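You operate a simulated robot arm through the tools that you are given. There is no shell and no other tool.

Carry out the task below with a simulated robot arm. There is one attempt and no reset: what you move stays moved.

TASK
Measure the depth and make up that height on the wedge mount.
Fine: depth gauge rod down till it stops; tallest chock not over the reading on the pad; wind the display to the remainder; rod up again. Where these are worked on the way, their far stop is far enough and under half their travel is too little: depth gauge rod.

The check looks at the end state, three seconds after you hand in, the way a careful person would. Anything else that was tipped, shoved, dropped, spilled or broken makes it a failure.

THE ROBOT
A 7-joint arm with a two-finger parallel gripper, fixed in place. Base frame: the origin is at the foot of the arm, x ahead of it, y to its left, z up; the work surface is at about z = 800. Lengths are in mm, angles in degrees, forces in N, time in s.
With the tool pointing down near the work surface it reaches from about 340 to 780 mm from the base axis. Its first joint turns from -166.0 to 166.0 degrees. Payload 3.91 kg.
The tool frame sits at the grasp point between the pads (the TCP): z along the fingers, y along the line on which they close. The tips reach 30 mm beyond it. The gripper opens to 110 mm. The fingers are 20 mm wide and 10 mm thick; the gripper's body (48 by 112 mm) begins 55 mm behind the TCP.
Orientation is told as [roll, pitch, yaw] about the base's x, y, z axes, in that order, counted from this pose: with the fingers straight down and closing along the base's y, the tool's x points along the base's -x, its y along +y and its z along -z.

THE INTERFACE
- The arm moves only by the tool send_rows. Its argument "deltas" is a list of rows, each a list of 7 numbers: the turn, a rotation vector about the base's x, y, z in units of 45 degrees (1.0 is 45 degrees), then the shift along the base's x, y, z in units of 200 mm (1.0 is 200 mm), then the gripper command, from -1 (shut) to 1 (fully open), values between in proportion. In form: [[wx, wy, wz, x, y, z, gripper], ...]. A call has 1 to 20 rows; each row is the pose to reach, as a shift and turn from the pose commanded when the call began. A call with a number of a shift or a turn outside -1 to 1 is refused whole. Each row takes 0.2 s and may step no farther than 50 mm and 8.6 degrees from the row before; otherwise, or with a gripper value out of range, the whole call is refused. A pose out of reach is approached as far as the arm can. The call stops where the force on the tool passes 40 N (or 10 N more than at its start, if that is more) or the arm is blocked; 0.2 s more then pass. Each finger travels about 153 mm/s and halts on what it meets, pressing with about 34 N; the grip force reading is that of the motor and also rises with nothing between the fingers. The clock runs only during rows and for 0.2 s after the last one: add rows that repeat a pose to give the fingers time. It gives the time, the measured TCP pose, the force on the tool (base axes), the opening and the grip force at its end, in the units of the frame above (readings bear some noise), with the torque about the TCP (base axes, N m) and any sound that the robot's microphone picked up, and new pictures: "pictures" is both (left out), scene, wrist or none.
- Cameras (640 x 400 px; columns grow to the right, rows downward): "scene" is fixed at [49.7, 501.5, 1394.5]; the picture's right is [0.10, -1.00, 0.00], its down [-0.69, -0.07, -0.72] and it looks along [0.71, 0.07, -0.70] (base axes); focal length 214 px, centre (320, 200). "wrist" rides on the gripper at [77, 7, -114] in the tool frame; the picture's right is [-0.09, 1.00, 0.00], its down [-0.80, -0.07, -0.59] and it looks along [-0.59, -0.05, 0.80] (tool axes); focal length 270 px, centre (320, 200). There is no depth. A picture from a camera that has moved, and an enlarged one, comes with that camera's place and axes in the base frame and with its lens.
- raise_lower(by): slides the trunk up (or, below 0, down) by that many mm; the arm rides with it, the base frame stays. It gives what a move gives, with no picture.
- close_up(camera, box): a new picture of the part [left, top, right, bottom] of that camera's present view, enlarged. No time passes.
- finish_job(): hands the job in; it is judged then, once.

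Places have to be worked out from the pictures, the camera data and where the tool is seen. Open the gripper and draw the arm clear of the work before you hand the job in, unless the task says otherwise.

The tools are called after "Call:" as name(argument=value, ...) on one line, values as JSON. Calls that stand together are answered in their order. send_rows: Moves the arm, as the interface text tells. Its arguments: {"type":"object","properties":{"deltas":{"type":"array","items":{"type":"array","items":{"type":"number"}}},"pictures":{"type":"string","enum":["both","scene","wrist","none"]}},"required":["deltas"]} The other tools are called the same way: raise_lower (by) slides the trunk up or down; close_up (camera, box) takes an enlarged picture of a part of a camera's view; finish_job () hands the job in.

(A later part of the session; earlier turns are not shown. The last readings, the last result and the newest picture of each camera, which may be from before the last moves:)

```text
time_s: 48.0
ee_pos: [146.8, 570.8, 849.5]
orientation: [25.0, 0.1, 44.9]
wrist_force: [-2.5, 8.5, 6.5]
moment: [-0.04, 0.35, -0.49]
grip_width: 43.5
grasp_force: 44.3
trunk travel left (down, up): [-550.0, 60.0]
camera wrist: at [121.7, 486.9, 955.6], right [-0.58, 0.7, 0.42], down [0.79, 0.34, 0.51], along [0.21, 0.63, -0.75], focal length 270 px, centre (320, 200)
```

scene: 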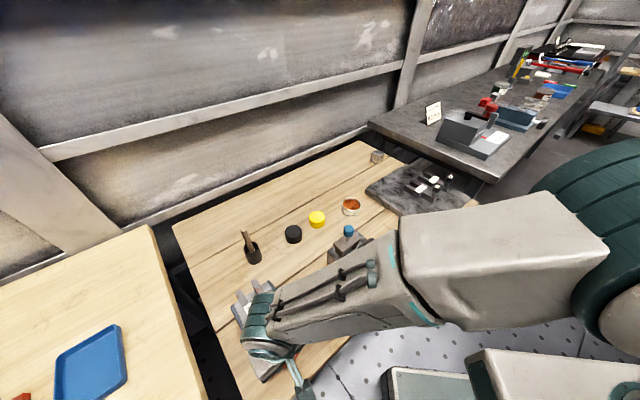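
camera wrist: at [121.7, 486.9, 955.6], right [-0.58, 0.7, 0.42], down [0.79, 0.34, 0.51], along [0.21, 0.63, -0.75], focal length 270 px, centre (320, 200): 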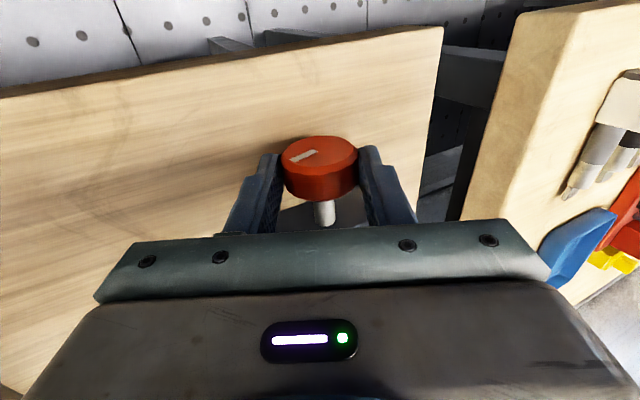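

The stroke went through smoothly. I'll release, back out along the tool axis, and swing to the −25° lean where the display is visible.

Call:
send_rows(deltas=[[0, 0, 0, 0, 0, 0, -0.1], [0, 0, 0, 0, 0, 0, -0.02], [0, 0, 0, 0, 0, 0, -0.02], [0, 0, 0, 0.03, -0.03, 0.09, -0.02], [0, 0, 0, 0.06, -0.06, 0.181, -0.02], [0, 0, 0, 0.0897, -0.0897, 0.272, -0.02], [-0.1257, -0.1257, 0, 0.035, -0.035, 0.293, -0.02], [-0.2514, -0.2514, 0, -0.0058, 0.0058, 0.306, -0.02], [-0.3771, -0.3771, 0, -0.0475, 0.0475, 0.3115, -0.02], [-0.5028, -0.5028, 0, -0.0895, 0.0895, 0.3085, -0.02], [-0.6285, -0.6285, 0, -0.1305, 0.1305, 0.297, -0.02], [-0.7542, -0.7542, 0, -0.17, 0.17, 0.2775, -0.02], [-0.7857, -0.7857, 0, -0.18, 0.18, 0.2715, -0.02], [-0.7857, -0.7857, 0, -0.18, 0.18, 0.2715, -0.02]], pictures="both")

Call:
close_up(camera="scene", box=[220, 260, 340, 360])

Call:
close_up(camera="wrist", box=[220, 60, 420, 200])

```text
time_s: 51.0
ee_pos: [112.2, 608.9, 901.5]
orientation: [-25.2, 0.1, 44.8]
wrist_force: [-0.1, 0.4, 0.2]
moment: [0.02, -0.03, 0.0]
grip_width: 53.9
grasp_force: 0.2
trunk travel left (down, up): [-550.0, 60.0]
camera wrist: at [18.2, 592.0, 1002.4], right [-0.57, 0.7, -0.42], down [0.43, 0.7, 0.57], along [0.69, 0.14, -0.71], focal length 270 px, centre (320, 200)
```

scene: 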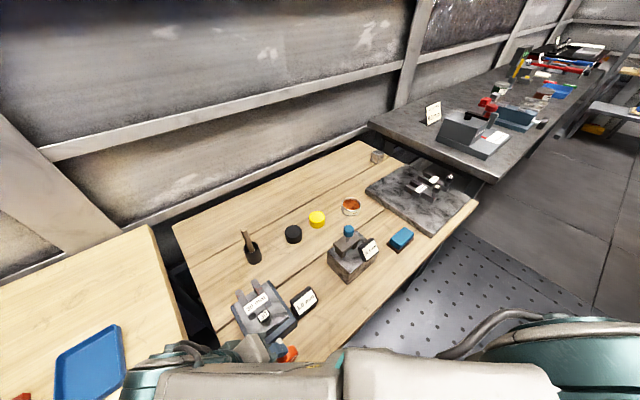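
wrist: 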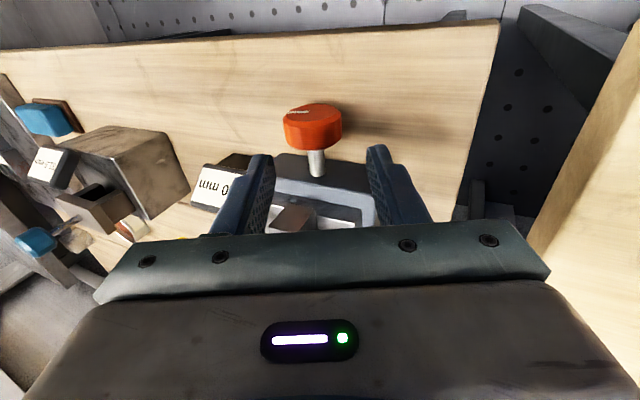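

```text
4.00 times, centred on (280, 310) of scene
camera zoom: at [49.7, 501.5, 1394.5], right [0.1, -1.0, 0.0], down [-0.69, -0.07, -0.72], along [0.71, 0.07, -0.7], focal length 858 px, centre (480, -240)
```

zoom: 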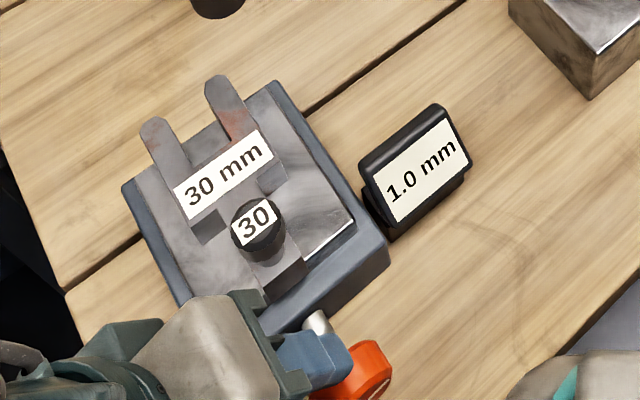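

```text
2.86 times, centred on (320, 130) of wrist
camera zoom: at [18.2, 592.0, 1002.4], right [-0.57, 0.7, -0.42], down [0.43, 0.7, 0.57], along [0.69, 0.14, -0.71], focal length 772 px, centre (320, 400)
```

zoom: 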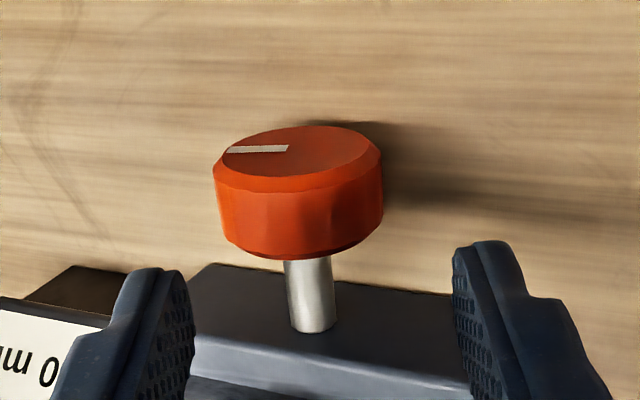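

The display now shows 1.0 mm. The gripper is about 5 mm off sideways, so I'll correct that, move back onto the wheel at −25° and grip, then add small increments while watching the display.

Call:
send_rows(deltas=[[0, 0, 0, 0.013, -0.0225, 0.0075, -0.02], [0, 0, 0, 0.013, -0.0225, 0.0075, -0.02], [0, 0, 0, 0.043, -0.0525, -0.0825, -0.02], [0, 0, 0, 0.073, -0.0825, -0.1725, -0.02], [0, 0, 0, 0.093, -0.1025, -0.2345, -0.02], [0, 0, 0, 0.1025, -0.112, -0.2645, -0.02], [0, 0, 0, 0.1025, -0.112, -0.2645, -0.02]], pictures="wrist")

Call:
close_up(camera="wrist", box=[220, 60, 420, 200])

```text
time_s: 52.6
ee_pos: [131.7, 586.0, 850.2]
orientation: [-25.1, 0.1, 44.8]
wrist_force: [-0.9, 0.3, 0.4]
moment: [0.04, 0.03, -0.01]
grip_width: 53.9
grasp_force: 0.1
trunk travel left (down, up): [-550.0, 60.0]
camera wrist: at [37.8, 569.4, 951.2], right [-0.58, 0.7, -0.42], down [0.43, 0.7, 0.57], along [0.69, 0.14, -0.71], focal length 270 px, centre (320, 200)
```

wrist: 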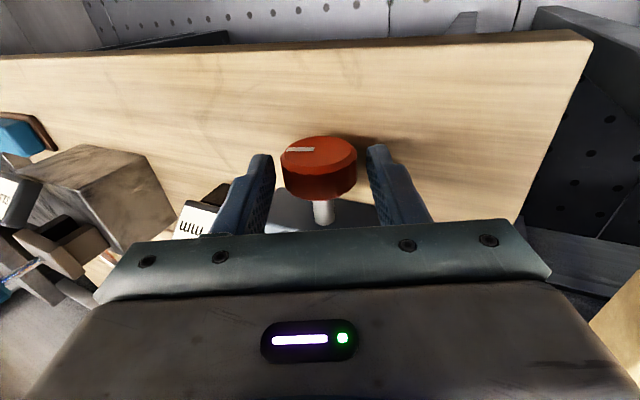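

```text
2.86 times, centred on (320, 130) of wrist
camera zoom: at [37.8, 569.4, 951.2], right [-0.58, 0.7, -0.42], down [0.43, 0.7, 0.57], along [0.69, 0.14, -0.71], focal length 772 px, centre (320, 400)
```

zoom: 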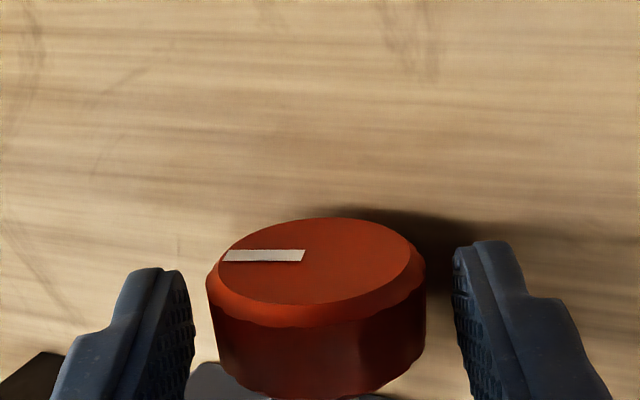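

Aligned again. I'll grip the wheel and turn 10° clockwise, then read the display.

Call:
send_rows(deltas=[[0, 0, 0, 0, 0, 0, -0.15], [0, 0, 0, 0, 0, 0, -0.3], [0, 0, 0, 0, 0, 0, -0.5], [0, 0, 0, 0, 0, 0, -0.5], [0.0786, 0.0786, 0, 0.0071, -0.0071, 0.0042, -0.5], [0.1571, 0.1571, 0, 0.0145, -0.0145, 0.0075, -0.5], [0.1571, 0.1571, 0, 0.0145, -0.0145, 0.0075, -0.5]], pictures="scene")

Call:
close_up(camera="scene", box=[220, 260, 340, 360])

```text
time_s: 54.2
ee_pos: [135.4, 582.8, 853.0]
orientation: [-14.9, 0.2, 44.9]
wrist_force: [0.8, -1.1, 5.7]
moment: [-0.54, 0.4, -0.14]
grip_width: 42.9
grasp_force: 44.7
trunk travel left (down, up): [-550.0, 60.0]
```

scene: 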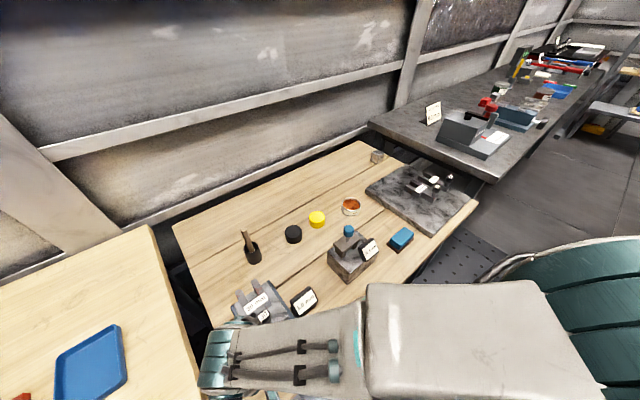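

```text
4.00 times, centred on (280, 310) of scene
camera zoom: at [49.7, 501.5, 1394.5], right [0.1, -1.0, 0.0], down [-0.69, -0.07, -0.72], along [0.71, 0.07, -0.7], focal length 858 px, centre (480, -240)
```

zoom: 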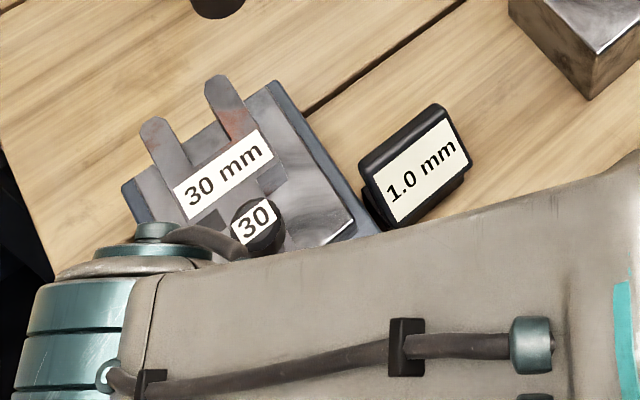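

Still 1.0 mm and the display is visible. I'll turn another 5° clockwise.

Call:
send_rows(deltas=[[0.0393, 0.0393, 0, 0.0037, -0.0037, 0.0012, -0.5], [0.0786, 0.0786, 0, 0.0075, -0.0075, 0.0024, -0.5], [0.0786, 0.0786, 0, 0.0075, -0.0075, 0.0024, -0.5]], pictures="none")

Call:
close_up(camera="scene", box=[220, 260, 340, 360])

```text
time_s: 55.0
ee_pos: [136.5, 580.3, 853.5]
orientation: [-10.1, -0.1, 45.1]
wrist_force: [-0.1, 4.2, 9.4]
moment: [-0.37, 0.37, -0.17]
grip_width: 43.2
grasp_force: 45.0
trunk travel left (down, up): [-550.0, 60.0]
```

```text
4.00 times, centred on (280, 310) of scene
camera zoom: at [49.7, 501.5, 1394.5], right [0.1, -1.0, 0.0], down [-0.69, -0.07, -0.72], along [0.71, 0.07, -0.7], focal length 858 px, centre (480, -240)
```

zoom: 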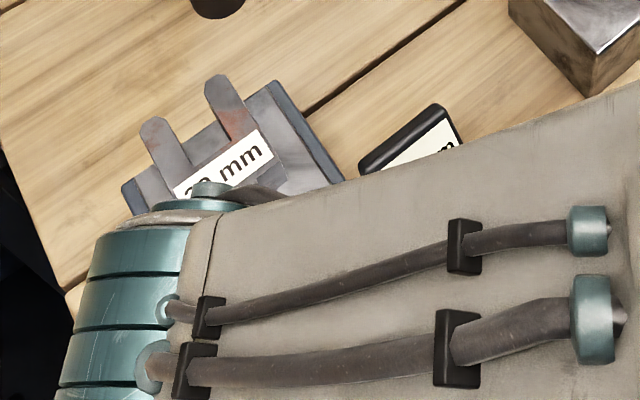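

The forearm now hides the display. I'll release, back out, and swing to a −28° lean to read it.

Call:
send_rows(deltas=[[0, 0, 0, 0, 0, 0, -0.1], [0, 0, 0, 0, 0, 0, -0.02], [0, 0, 0, 0, 0, 0, -0.02], [0, 0, 0, -0.0123, 0.0123, 0.0985, -0.02], [0, 0, 0, -0.0246, 0.0246, 0.197, -0.02], [0, 0, 0, -0.037, 0.037, 0.2955, -0.02], [-0.1257, -0.1257, 0, -0.0775, 0.0775, 0.281, -0.02], [-0.2514, -0.2514, 0, -0.1165, 0.1165, 0.259, -0.02], [-0.2828, -0.2828, 0, -0.126, 0.126, 0.252, -0.02], [-0.2828, -0.2828, 0, -0.126, 0.126, 0.252, -0.02]], pictures="both")

Call:
close_up(camera="scene", box=[220, 260, 340, 360])

Call:
close_up(camera="wrist", box=[220, 60, 420, 200])

```text
time_s: 57.2
ee_pos: [112.7, 605.3, 902.1]
orientation: [-28.3, 0.1, 44.8]
wrist_force: [0.0, -0.5, 0.3]
moment: [0.04, 0.0, 0.0]
grip_width: 54.1
grasp_force: 0.0
trunk travel left (down, up): [-550.0, 60.0]
camera wrist: at [13.7, 593.4, 999.7], right [-0.56, 0.68, -0.47], down [0.41, 0.72, 0.56], along [0.72, 0.12, -0.68], focal length 270 px, centre (320, 200)
```

scene: 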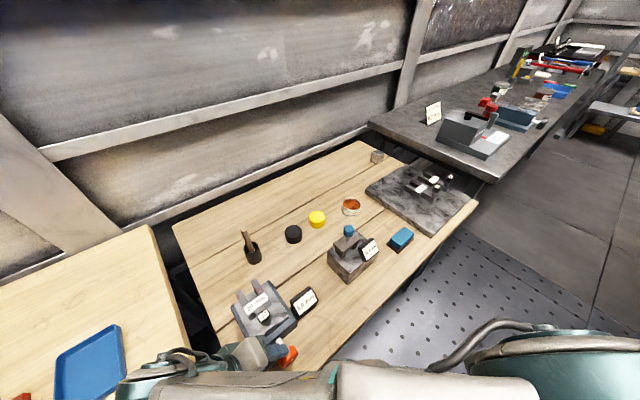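
wrist: 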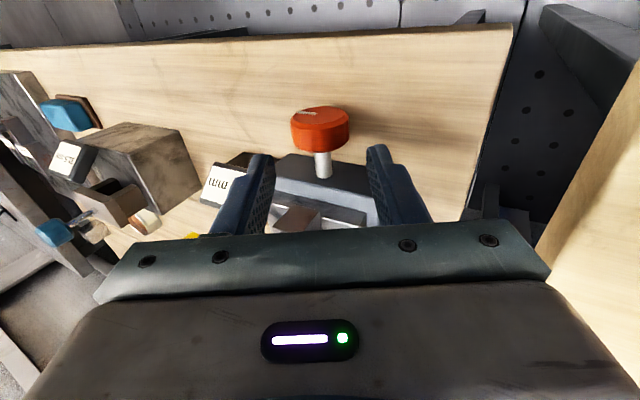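

```text
4.00 times, centred on (280, 310) of scene
camera zoom: at [49.7, 501.5, 1394.5], right [0.1, -1.0, 0.0], down [-0.69, -0.07, -0.72], along [0.71, 0.07, -0.7], focal length 858 px, centre (480, -240)
```

zoom: 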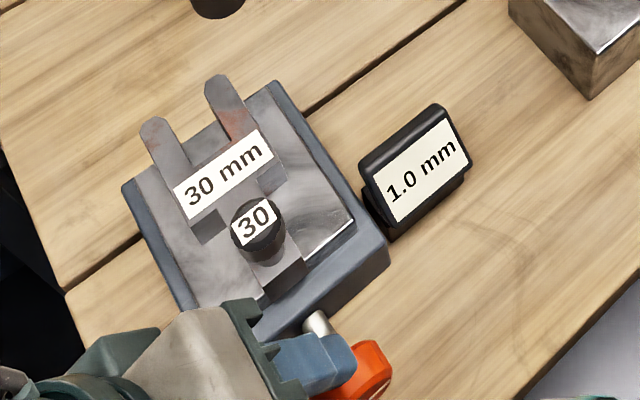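

```text
2.86 times, centred on (320, 130) of wrist
camera zoom: at [13.7, 593.4, 999.7], right [-0.56, 0.68, -0.47], down [0.41, 0.72, 0.56], along [0.72, 0.12, -0.68], focal length 772 px, centre (320, 400)
```

zoom: 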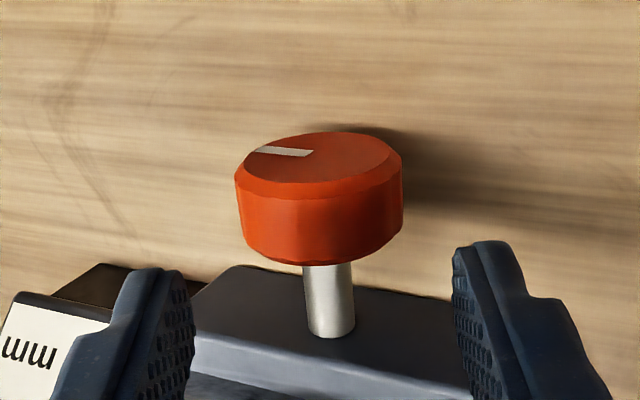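

Still 1.0 mm, and the wheel is centred between the fingers. I'll advance, grip, and turn 5° to check.

Call:
send_rows(deltas=[[0, 0, 0, 0.033, -0.033, -0.088, -0.02], [0, 0, 0, 0.066, -0.066, -0.176, -0.02], [0, 0, 0, 0.09, -0.09, -0.238, -0.02], [0, 0, 0, 0.0996, -0.0996, -0.265, -0.02], [0, 0, 0, 0.0996, -0.0996, -0.265, -0.02], [0, 0, 0, 0.0996, -0.0996, -0.265, -0.15], [0, 0, 0, 0.0996, -0.0996, -0.265, -0.3], [0, 0, 0, 0.0996, -0.0996, -0.265, -0.5], [0, 0, 0, 0.0996, -0.0996, -0.265, -0.5]], pictures="wrist")

Call:
send_rows(deltas=[[0.0393, 0.0393, 0, 0.0035, -0.0035, 0.0024, -0.5], [0.0786, 0.0786, 0, 0.007, -0.007, 0.0047, -0.5], [0.0786, 0.0786, 0, 0.007, -0.007, 0.0047, -0.5]], pictures="none")

Call:
close_up(camera="scene", box=[220, 260, 340, 360])

```text
time_s: 59.2
ee_pos: [131.7, 586.1, 849.5]
orientation: [-28.1, 0.1, 45.0]
wrist_force: [-1.5, 0.9, -3.3]
moment: [0.21, -0.11, -0.03]
grip_width: 43.4
grasp_force: 44.8
trunk travel left (down, up): [-550.0, 60.0]
camera wrist: at [33.7, 573.1, 947.0], right [-0.56, 0.68, -0.47], down [0.41, 0.72, 0.56], along [0.72, 0.12, -0.69], focal length 270 px, centre (320, 200)
```

wrist: 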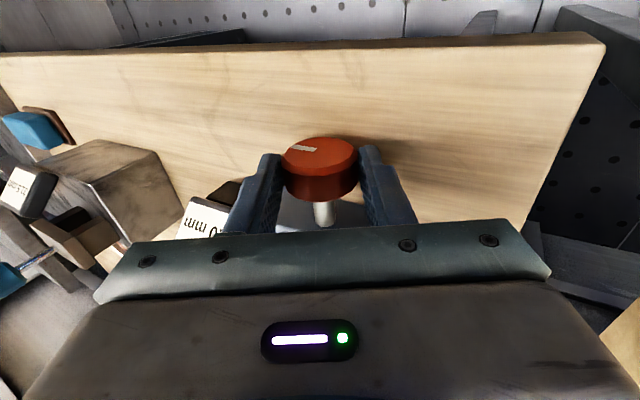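

```text
time_s: 60.0
ee_pos: [133.1, 583.4, 850.0]
orientation: [-23.1, 0.1, 45.1]
wrist_force: [-2.4, -3.1, -5.7]
moment: [0.53, -0.48, 0.31]
grip_width: 43.4
grasp_force: 45.4
trunk travel left (down, up): [-550.0, 60.0]
```

```text
4.00 times, centred on (280, 310) of scene
camera zoom: at [49.7, 501.5, 1394.5], right [0.1, -1.0, 0.0], down [-0.69, -0.07, -0.72], along [0.71, 0.07, -0.7], focal length 858 px, centre (480, -240)
```

zoom: 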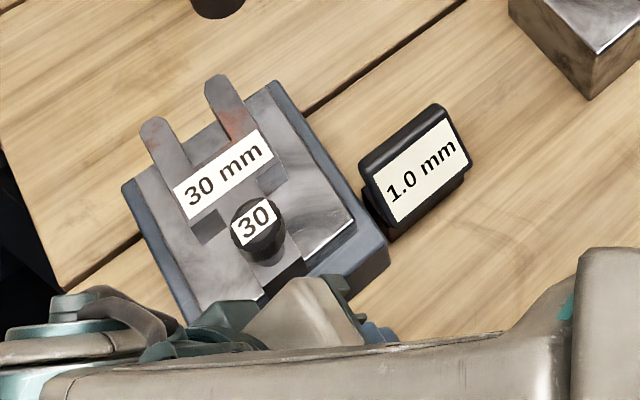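

Still 1.0 mm, so another 5° clockwise.

Call:
send_rows(deltas=[[0.0393, 0.0393, 0, 0.0036, -0.0036, 0.002, -0.5], [0.0786, 0.0786, 0, 0.0072, -0.0072, 0.0038, -0.5], [0.0786, 0.0786, 0, 0.0072, -0.0072, 0.0038, -0.5]], pictures="none")

Call:
close_up(camera="scene", box=[220, 260, 340, 360])

```text
time_s: 60.8
ee_pos: [134.9, 583.8, 851.7]
orientation: [-18.1, 0.1, 45.0]
wrist_force: [-1.2, -2.8, -7.2]
moment: [-0.02, 0.04, 0.3]
grip_width: 43.4
grasp_force: 45.1
trunk travel left (down, up): [-550.0, 60.0]
```

```text
4.00 times, centred on (280, 310) of scene
camera zoom: at [49.7, 501.5, 1394.5], right [0.1, -1.0, 0.0], down [-0.69, -0.07, -0.72], along [0.71, 0.07, -0.7], focal length 858 px, centre (480, -240)
```

zoom: 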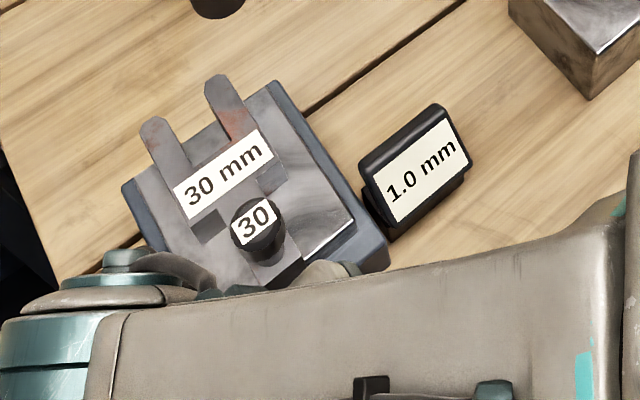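

Still 1.0 mm at a lean of −18°. I'll turn 3° more while the display remains in view.

Call:
send_rows(deltas=[[0.0236, 0.0236, 0, 0.0022, -0.0022, 0.001, -0.5], [0.0471, 0.0471, 0, 0.0044, -0.0044, 0.0019, -0.5], [0.0471, 0.0471, 0, 0.0044, -0.0044, 0.0019, -0.5]], pictures="none")

Call:
close_up(camera="scene", box=[220, 260, 340, 360])

```text
time_s: 61.6
ee_pos: [135.9, 582.6, 851.5]
orientation: [-15.2, 0.1, 44.9]
wrist_force: [-0.9, -2.9, -4.3]
moment: [-0.46, 0.44, 0.17]
grip_width: 43.3
grasp_force: 45.1
trunk travel left (down, up): [-550.0, 60.0]
```

```text
4.00 times, centred on (280, 310) of scene
camera zoom: at [49.7, 501.5, 1394.5], right [0.1, -1.0, 0.0], down [-0.69, -0.07, -0.72], along [0.71, 0.07, -0.7], focal length 858 px, centre (480, -240)
```

zoom: 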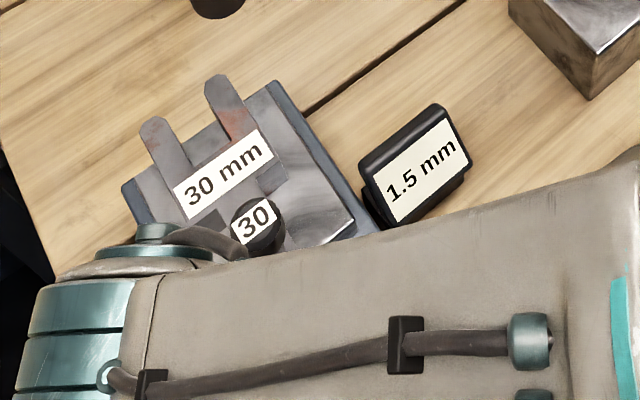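

The display has just flipped to 1.5 mm, so the true value is near the band edge (about 1.25). I'll regrip and go roughly 13° further to centre it.

Call:
send_rows(deltas=[[0, 0, 0, 0, 0, 0, -0.1], [0, 0, 0, 0, 0, 0, -0.02], [0, 0, 0, 0, 0, 0, -0.02], [0, 0, 0, -0.0183, 0.0183, 0.0966, -0.02], [0, 0, 0, -0.0366, 0.0366, 0.193, -0.02], [0, 0, 0, -0.0549, 0.0549, 0.29, -0.02], [-0.1257, -0.1257, 0, -0.0945, 0.0945, 0.2705, -0.02], [-0.2043, -0.2043, 0, -0.118, 0.118, 0.2545, -0.02], [-0.2043, -0.2043, 0, -0.118, 0.118, 0.2545, -0.02]], pictures="wrist")

Call:
close_up(camera="scene", box=[220, 260, 340, 360])

Call:
close_up(camera="wrist", box=[220, 60, 420, 200])

```text
time_s: 63.6
ee_pos: [112.7, 605.9, 901.7]
orientation: [-28.1, 0.1, 45.0]
wrist_force: [-0.1, 0.6, -0.2]
moment: [0.04, -0.02, 0.02]
grip_width: 53.9
grasp_force: 0.0
trunk travel left (down, up): [-550.0, 60.0]
camera wrist: at [14.9, 593.3, 1000.2], right [-0.56, 0.68, -0.47], down [0.41, 0.72, 0.56], along [0.72, 0.12, -0.68], focal length 270 px, centre (320, 200)
```

wrist: 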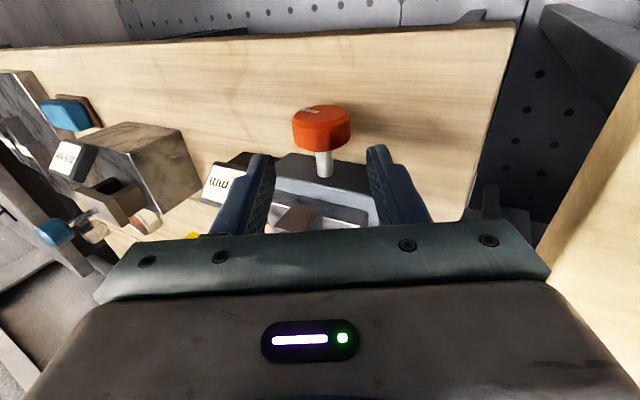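

```text
4.00 times, centred on (280, 310) of scene
camera zoom: at [49.7, 501.5, 1394.5], right [0.1, -1.0, 0.0], down [-0.69, -0.07, -0.72], along [0.71, 0.07, -0.7], focal length 858 px, centre (480, -240)
```

zoom: 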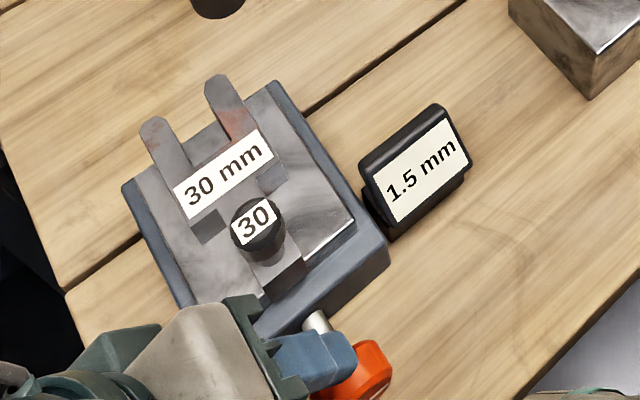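

```text
2.86 times, centred on (320, 130) of wrist
camera zoom: at [14.9, 593.3, 1000.2], right [-0.56, 0.68, -0.47], down [0.41, 0.72, 0.56], along [0.72, 0.12, -0.68], focal length 772 px, centre (320, 400)
```

zoom: 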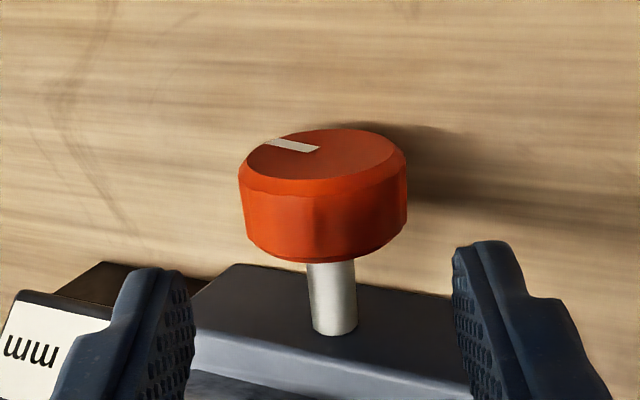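

Holding at 1.5 mm after release. I'll advance, grip, and turn 13° more.

Call:
send_rows(deltas=[[0, 0, 0, 0.033, -0.033, -0.088, -0.02], [0, 0, 0, 0.066, -0.066, -0.176, -0.02], [0, 0, 0, 0.088, -0.088, -0.238, -0.02], [0, 0, 0, 0.0976, -0.0976, -0.265, -0.02], [0, 0, 0, 0.0976, -0.0976, -0.265, -0.02], [0, 0, 0, 0.0976, -0.0976, -0.265, -0.15], [0, 0, 0, 0.0976, -0.0976, -0.265, -0.3], [0, 0, 0, 0.0976, -0.0976, -0.265, -0.5], [0, 0, 0, 0.0976, -0.0976, -0.265, -0.5]], pictures="none")

Call:
send_rows(deltas=[[0.0393, 0.0393, 0, 0.0035, -0.0035, 0.0024, -0.5], [0.0786, 0.0786, 0, 0.007, -0.007, 0.0047, -0.5], [0.1179, 0.1179, 0, 0.0106, -0.0106, 0.0066, -0.5], [0.1571, 0.1571, 0, 0.0142, -0.0142, 0.0085, -0.5], [0.2043, 0.2043, 0, 0.0186, -0.0186, 0.0104, -0.5], [0.2043, 0.2043, 0, 0.0186, -0.0186, 0.0104, -0.5]], pictures="none")

Call:
close_up(camera="scene", box=[220, 260, 340, 360])

```text
time_s: 65.6
ee_pos: [132.2, 586.9, 849.4]
orientation: [-28.1, 0.1, 44.9]
wrist_force: [1.9, -2.7, 0.2]
moment: [-0.24, 0.08, 0.47]
grip_width: 43.5
grasp_force: 44.8
trunk travel left (down, up): [-550.0, 60.0]
```

```text
time_s: 67.0
ee_pos: [136.2, 583.0, 851.7]
orientation: [-15.0, 0.2, 44.9]
wrist_force: [3.3, 0.2, 4.1]
moment: [-0.03, -0.06, 0.68]
grip_width: 43.6
grasp_force: 45.1
trunk travel left (down, up): [-550.0, 60.0]
```

```text
4.00 times, centred on (280, 310) of scene
camera zoom: at [49.7, 501.5, 1394.5], right [0.1, -1.0, 0.0], down [-0.69, -0.07, -0.72], along [0.71, 0.07, -0.7], focal length 858 px, centre (480, -240)
```

zoom: 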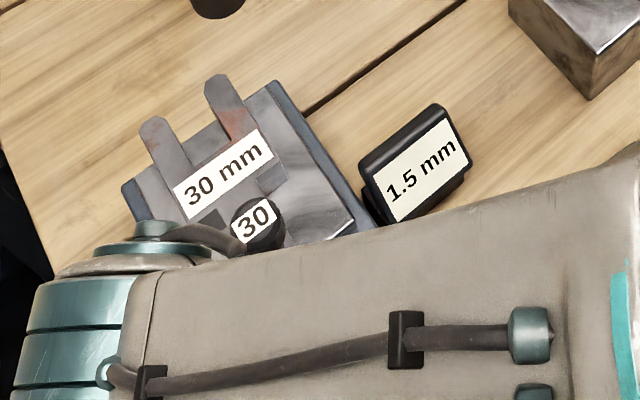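

Display is at 1.5 mm, near the middle of its band. I'll release, back out along the tool axis and rise clear, then read it again.

Call:
send_rows(deltas=[[0, 0, 0, 0, 0, 0, -0.1], [0, 0, 0, 0, 0, 0, -0.02], [0, 0, 0, 0, 0, 0, -0.02], [0, 0, 0, -0.0183, 0.0183, 0.0966, -0.02], [0, 0, 0, -0.0366, 0.0366, 0.193, -0.02], [0, 0, 0, -0.0549, 0.0549, 0.29, -0.02], [0, 0, 0, -0.0549, 0.0549, 0.29, -0.02]], pictures="none")

Call:
send_rows(deltas=[[0.1179, 0.1179, 0, 0.0, 0.0, 0.2, -0.02], [0.2357, 0.2357, 0, 0.0, 0.0, 0.4, -0.02], [0.2357, 0.2357, 0, 0.0, 0.0, 0.6, -0.02], [0.2357, 0.2357, 0, 0.0, 0.0, 0.75, -0.02], [0.2357, 0.2357, 0, 0.0, 0.0, 0.75, -0.02]], pictures="both")

Call:
close_up(camera="wrist", box=[160, 40, 400, 220])

```text
time_s: 68.6
ee_pos: [122.9, 592.0, 908.7]
orientation: [-15.1, 0.1, 45.1]
wrist_force: [0.1, 0.5, 0.7]
moment: [-0.03, -0.03, 0.0]
grip_width: 53.8
grasp_force: 0.1
trunk travel left (down, up): [-550.0, 60.0]
```

```text
time_s: 69.8
ee_pos: [123.9, 593.9, 1059.4]
orientation: [-0.1, 0.1, 45.1]
wrist_force: [-0.1, -0.6, -0.3]
moment: [0.03, 0.0, -0.04]
grip_width: 53.9
grasp_force: 0.1
trunk travel left (down, up): [-550.0, 60.0]
camera wrist: at [63.8, 544.1, 1174.2], right [-0.64, 0.77, 0.0], down [0.62, 0.52, 0.59], along [0.46, 0.38, -0.81], focal length 270 px, centre (320, 200)
```

scene: 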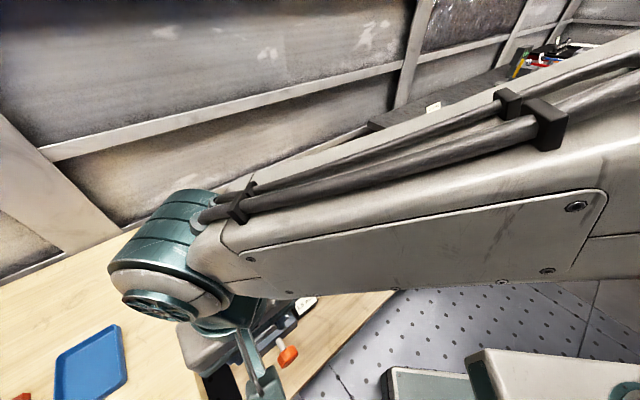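
wrist: 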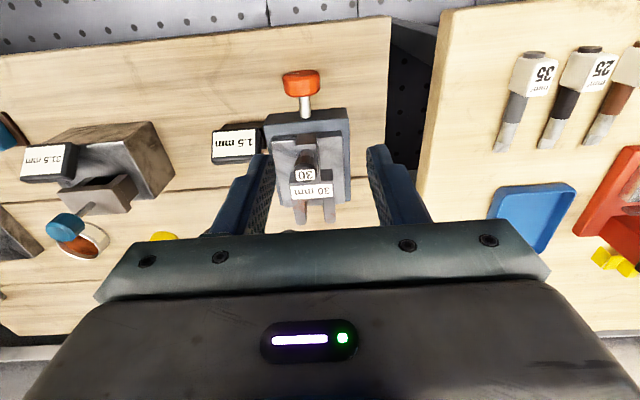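

```text
2.22 times, centred on (280, 130) of wrist
camera zoom: at [63.8, 544.1, 1174.2], right [-0.64, 0.77, 0.0], down [0.62, 0.52, 0.59], along [0.46, 0.38, -0.81], focal length 601 px, centre (409, 356)
```

zoom: 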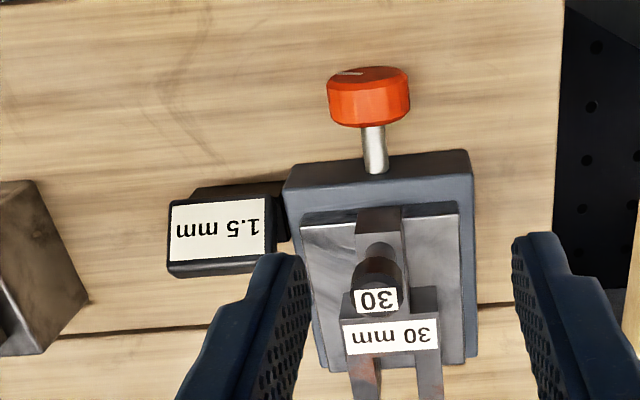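

The mount holds at 1.5 mm with the 30 mm chock in place. Next I'll move over the depth gauge to lift its rod back up.

Call:
send_rows(deltas=[[0, 0, 0, 0, 0, 0.155, 0.1], [0, 0, 0, 0.2, -0.098, 0.155, 0.1], [0, 0, 0, 0.4, -0.196, 0.155, 0.1], [0, 0, 0, 0.6, -0.294, 0.155, 0.1], [0, 0, 0, 0.8, -0.392, 0.155, 0.1], [0, 0, 0, 1.0, -0.49, 0.155, 0.1]], pictures="none")

Call:
send_rows(deltas=[[0, 0, 0, 0.18, -0.088, 0, 0.1], [0, 0, 0, 0.3575, -0.175, 0, 0.1], [0, 0, 0, 0.3575, -0.175, 0, 0.1]], pictures="both")

Call:
close_up(camera="wrist", box=[220, 0, 420, 140])

Call:
close_up(camera="scene", box=[210, 190, 400, 360])

```text
time_s: 71.2
ee_pos: [324.7, 491.4, 1090.1]
orientation: [0.0, 0.1, 45.0]
wrist_force: [-0.2, 0.3, 1.0]
moment: [-0.03, 0.02, 0.02]
grip_width: 60.4
grasp_force: 0.1
trunk travel left (down, up): [-550.0, 60.0]
```

```text
time_s: 72.0
ee_pos: [394.9, 457.5, 1091.2]
orientation: [-0.1, 0.1, 44.9]
wrist_force: [0.2, -0.4, 0.9]
moment: [-0.02, 0.01, -0.01]
grip_width: 60.6
grasp_force: 0.0
trunk travel left (down, up): [-550.0, 60.0]
camera wrist: at [334.6, 409.3, 1205.8], right [-0.64, 0.77, 0.0], down [0.62, 0.52, 0.59], along [0.46, 0.38, -0.81], focal length 270 px, centre (320, 200)
```

scene: 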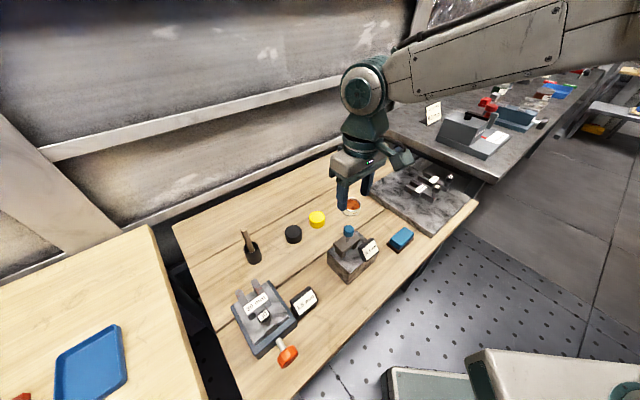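
wrist: 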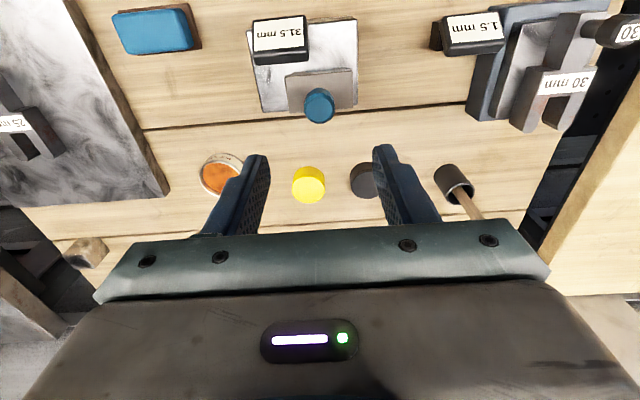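

```text
2.86 times, centred on (320, 70) of wrist
camera zoom: at [334.6, 409.3, 1205.8], right [-0.64, 0.77, 0.0], down [0.62, 0.52, 0.59], along [0.46, 0.38, -0.81], focal length 772 px, centre (320, 571)
```

zoom: 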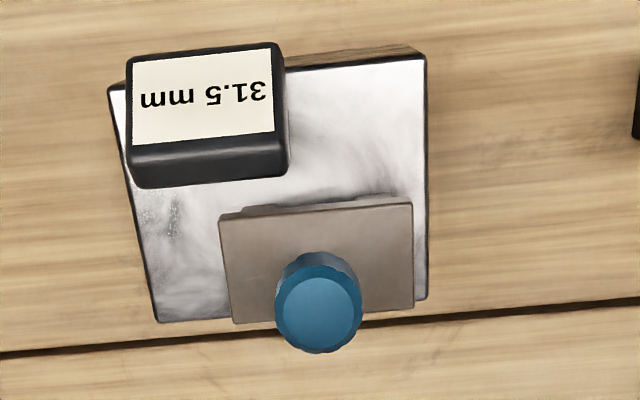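

```text
2.35 times, centred on (305, 275) of scene
camera zoom: at [49.7, 501.5, 1394.5], right [0.1, -1.0, 0.0], down [-0.69, -0.07, -0.72], along [0.71, 0.07, -0.7], focal length 505 px, centre (355, 24)
```

zoom: 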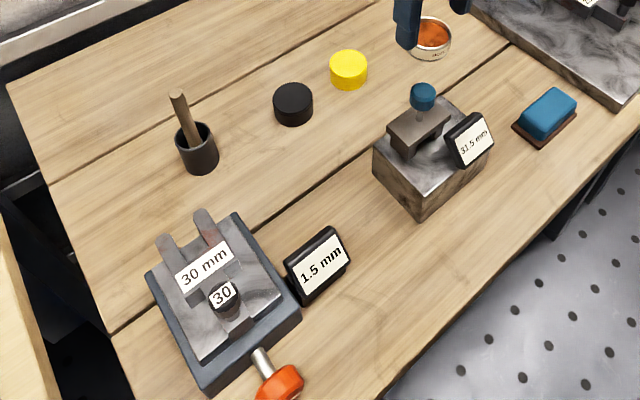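

The gripper is right over the knob, and the displays read 31.5 and 1.5. I'll descend so the fingers straddle the knob.

Call:
send_rows(deltas=[[0, 0, 0, 0, 0, -0.2, 0.1], [0, 0, 0, 0, 0, -0.4, 0.1], [0, 0, 0, 0, 0, -0.53, 0.1], [0, 0, 0, 0, 0, -0.57, 0.1], [0, 0, 0, 0, 0, -0.585, 0.1], [0, 0, 0, 0, 0, -0.585, 0.1]], pictures="both")

Call:
close_up(camera="wrist", box=[220, 60, 420, 200])

Call:
close_up(camera="scene", box=[310, 190, 400, 280])

```text
time_s: 73.4
ee_pos: [397.4, 460.0, 972.3]
orientation: [-0.1, 0.1, 45.0]
wrist_force: [0.0, 0.0, 0.7]
moment: [-0.02, 0.0, -0.01]
grip_width: 60.4
grasp_force: 0.0
trunk travel left (down, up): [-550.0, 60.0]
camera wrist: at [336.5, 409.5, 1086.6], right [-0.64, 0.77, 0.0], down [0.62, 0.52, 0.59], along [0.46, 0.38, -0.81], focal length 270 px, centre (320, 200)
```

scene: 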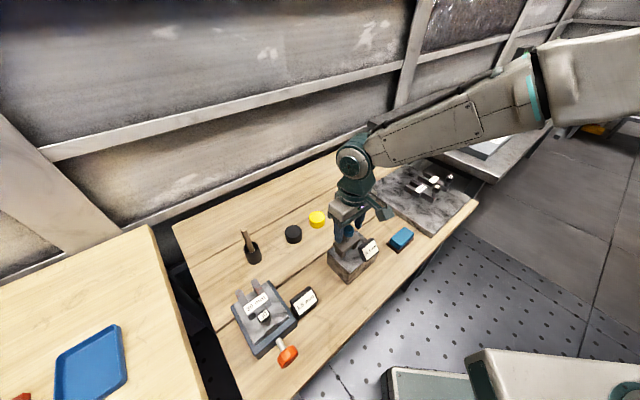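
wrist: 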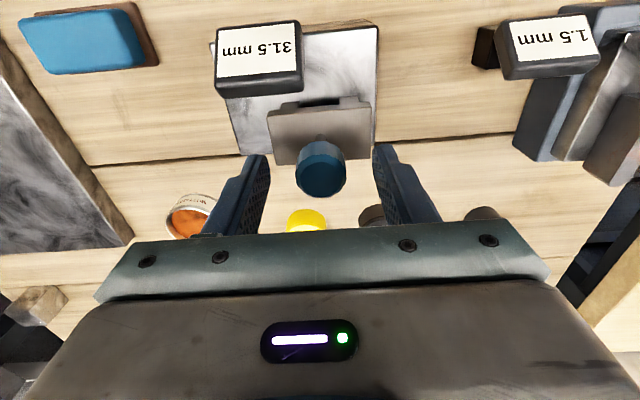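

```text
2.86 times, centred on (320, 130) of wrist
camera zoom: at [336.5, 409.5, 1086.6], right [-0.64, 0.77, 0.0], down [0.62, 0.52, 0.59], along [0.46, 0.38, -0.81], focal length 772 px, centre (320, 400)
```

zoom: 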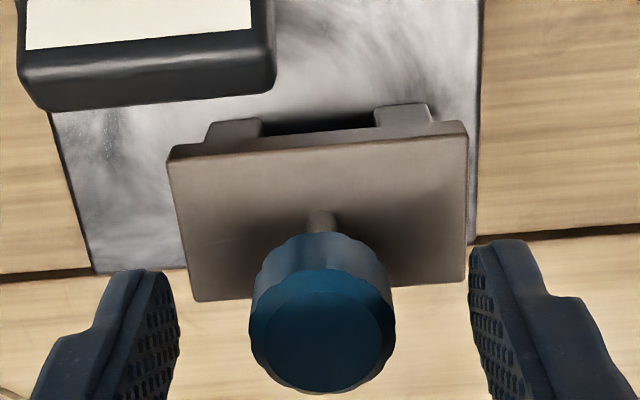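

```text
4.44 times, centred on (355, 235) of scene
camera zoom: at [49.7, 501.5, 1394.5], right [0.1, -1.0, 0.0], down [-0.69, -0.07, -0.72], along [0.71, 0.07, -0.7], focal length 953 px, centre (164, 44)
```

zoom: 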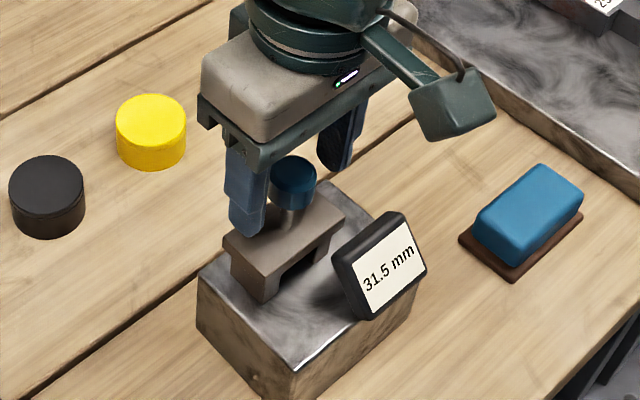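

The knob is centred between the fingers. I'll close on it gently.

Call:
send_rows(deltas=[[0, 0, 0, 0, 0, 0, -0.2], [0, 0, 0, 0, 0, 0, -0.4], [0, 0, 0, 0, 0, 0, -0.5], [0, 0, 0, 0, 0, 0, -0.65], [0, 0, 0, 0, 0, 0, -0.8], [0, 0, 0, 0, 0, 0, -0.8]], pictures="wrist")

Call:
close_up(camera="wrist", box=[200, 0, 420, 200])

```text
time_s: 74.8
ee_pos: [397.1, 459.5, 972.0]
orientation: [0.0, 0.0, 45.0]
wrist_force: [-1.8, 2.2, 0.7]
moment: [0.12, 0.04, 0.01]
grip_width: 26.8
grasp_force: 44.6
trunk travel left (down, up): [-550.0, 60.0]
camera wrist: at [336.1, 409.9, 1086.9], right [-0.64, 0.77, 0.0], down [0.62, 0.52, 0.59], along [0.46, 0.38, -0.81], focal length 270 px, centre (320, 200)
```

wrist: 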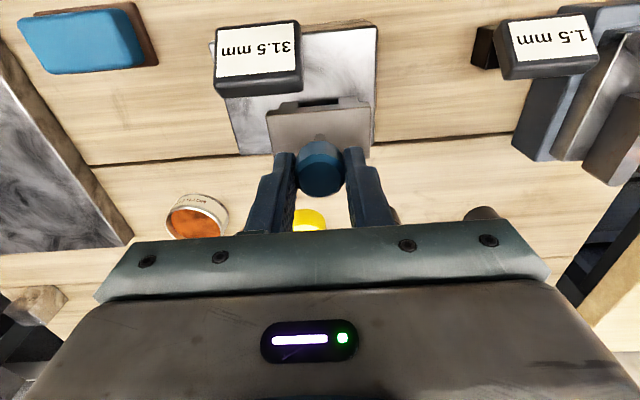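

```text
2.00 times, centred on (310, 100) of wrist
camera zoom: at [336.1, 409.9, 1086.9], right [-0.64, 0.77, 0.0], down [0.62, 0.52, 0.59], along [0.46, 0.38, -0.81], focal length 541 px, centre (340, 400)
```

zoom: 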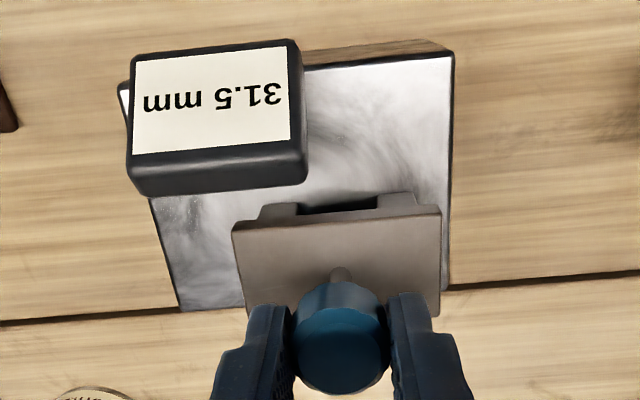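

Knob gripped at 26.8 mm. I'll draw the rod up about 26 mm and check the display and force.

Call:
send_rows(deltas=[[0, 0, 0, 0, 0, 0.02, -0.8], [0, 0, 0, 0, 0, 0.04, -0.8], [0, 0, 0, 0, 0, 0.06, -0.8], [0, 0, 0, 0, 0, 0.08, -0.8], [0, 0, 0, 0, 0, 0.1, -0.8], [0, 0, 0, 0, 0, 0.12, -0.8], [0, 0, 0, 0, 0, 0.13, -0.8], [0, 0, 0, 0, 0, 0.13, -0.8]], pictures="wrist")

Call:
close_up(camera="scene", box=[310, 190, 400, 290])

```text
time_s: 76.6
ee_pos: [396.7, 460.3, 999.0]
orientation: [-0.1, 0.0, 45.1]
wrist_force: [-1.8, -2.4, -0.3]
moment: [-0.28, 0.37, -0.05]
grip_width: 26.7
grasp_force: 44.9
trunk travel left (down, up): [-550.0, 60.0]
camera wrist: at [336.2, 409.9, 1113.9], right [-0.64, 0.77, 0.0], down [0.62, 0.52, 0.59], along [0.46, 0.38, -0.81], focal length 270 px, centre (320, 200)
```

wrist: 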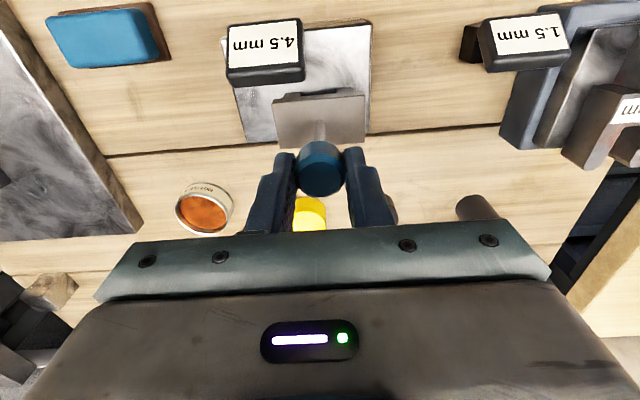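

```text
4.00 times, centred on (355, 240) of scene
camera zoom: at [49.7, 501.5, 1394.5], right [0.1, -1.0, 0.0], down [-0.69, -0.07, -0.72], along [0.71, 0.07, -0.7], focal length 858 px, centre (180, 40)
```

zoom: 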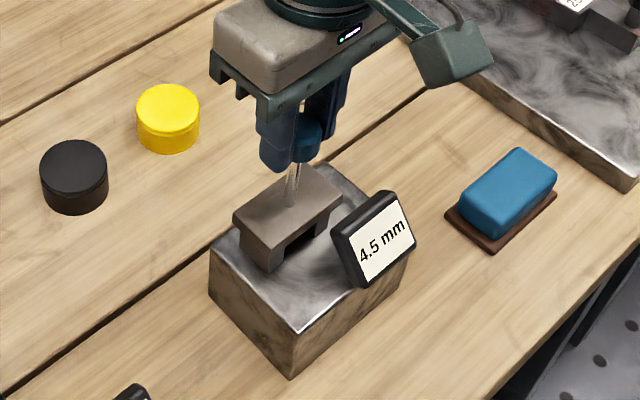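

Display is at 4.5 mm with negligible force. I'll raise the last 4.5 mm slowly.

Call:
send_rows(deltas=[[0, 0, 0, 0, 0, 0.006, -0.8], [0, 0, 0, 0, 0, 0.012, -0.8], [0, 0, 0, 0, 0, 0.018, -0.8], [0, 0, 0, 0, 0, 0.022, -0.8], [0, 0, 0, 0, 0, 0.022, -0.8]], pictures="wrist")

Call:
close_up(camera="scene", box=[310, 190, 400, 290])

```text
time_s: 77.8
ee_pos: [395.6, 460.2, 1004.2]
orientation: [-0.2, 0.0, 44.9]
wrist_force: [-1.3, -4.8, -0.9]
moment: [-0.09, 0.15, -0.01]
grip_width: 27.0
grasp_force: 45.2
trunk travel left (down, up): [-550.0, 60.0]
camera wrist: at [336.1, 409.9, 1118.6], right [-0.64, 0.77, 0.0], down [0.62, 0.52, 0.59], along [0.46, 0.38, -0.81], focal length 270 px, centre (320, 200)
```

wrist: 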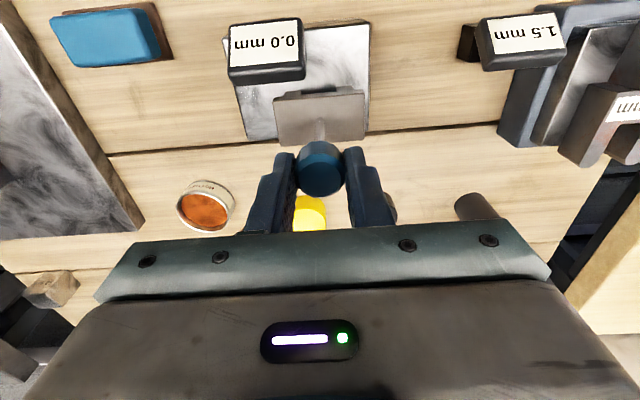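

```text
4.00 times, centred on (355, 240) of scene
camera zoom: at [49.7, 501.5, 1394.5], right [0.1, -1.0, 0.0], down [-0.69, -0.07, -0.72], along [0.71, 0.07, -0.7], focal length 858 px, centre (180, 40)
```

zoom: 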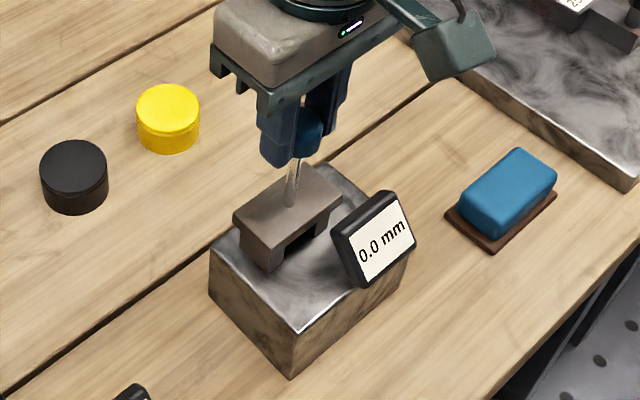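

The rod reads 0.0 mm. I'll nudge up a hair to the stop, open the fingers, and rise clear.

Call:
send_rows(deltas=[[0, 0, 0, 0, 0, 0.002, -0.8], [0, 0, 0, 0, 0, 0.002, -0.8], [0, 0, 0, 0, 0, 0.002, -0.4], [0, 0, 0, 0, 0, 0.002, -0.1], [0, 0, 0, 0, 0, 0.002, 0.1], [0, 0, 0, 0, 0, 0.002, 0.1]], pictures="none")

Call:
send_rows(deltas=[[0, 0, 0, 0, 0, 0.1, 0.1], [0, 0, 0, 0, 0, 0.3, 0.1], [0, 0, 0, 0, 0, 0.5, 0.1], [0, 0, 0, 0, 0, 0.7, 0.1], [0, 0, 0, 0, 0, 0.7, 0.1]], pictures="both")

Call:
close_up(camera="scene", box=[210, 190, 400, 360])

```text
time_s: 79.2
ee_pos: [397.0, 460.2, 1004.4]
orientation: [0.0, 0.2, 45.0]
wrist_force: [0.4, 0.7, -0.5]
moment: [0.01, -0.01, 0.01]
grip_width: 60.7
grasp_force: 0.0
trunk travel left (down, up): [-550.0, 60.0]
```

```text
time_s: 80.4
ee_pos: [393.8, 459.4, 1144.3]
orientation: [-0.1, 0.0, 45.1]
wrist_force: [0.8, -0.4, 0.2]
moment: [0.03, 0.01, -0.01]
grip_width: 60.6
grasp_force: 0.1
trunk travel left (down, up): [-550.0, 60.0]
camera wrist: at [333.9, 409.9, 1259.8], right [-0.64, 0.77, 0.0], down [0.62, 0.52, 0.59], along [0.46, 0.38, -0.81], focal length 270 px, centre (320, 200)
```

scene: 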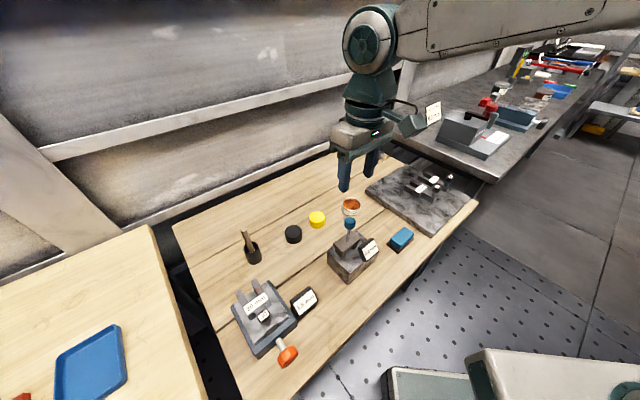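
wrist: 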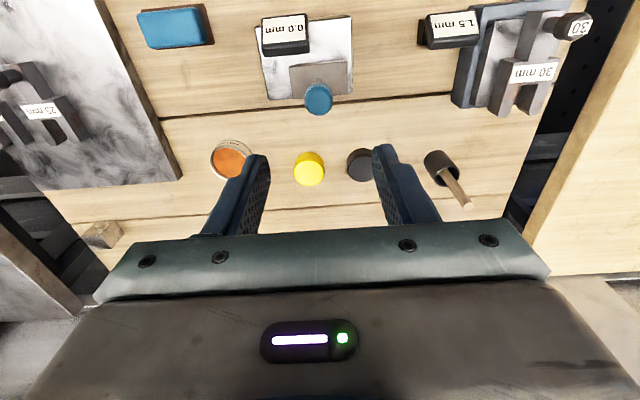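

```text
2.35 times, centred on (305, 275) of scene
camera zoom: at [49.7, 501.5, 1394.5], right [0.1, -1.0, 0.0], down [-0.69, -0.07, -0.72], along [0.71, 0.07, -0.7], focal length 505 px, centre (355, 24)
```

zoom: 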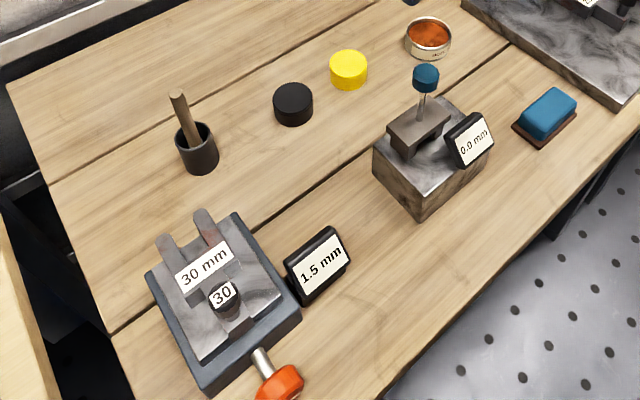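

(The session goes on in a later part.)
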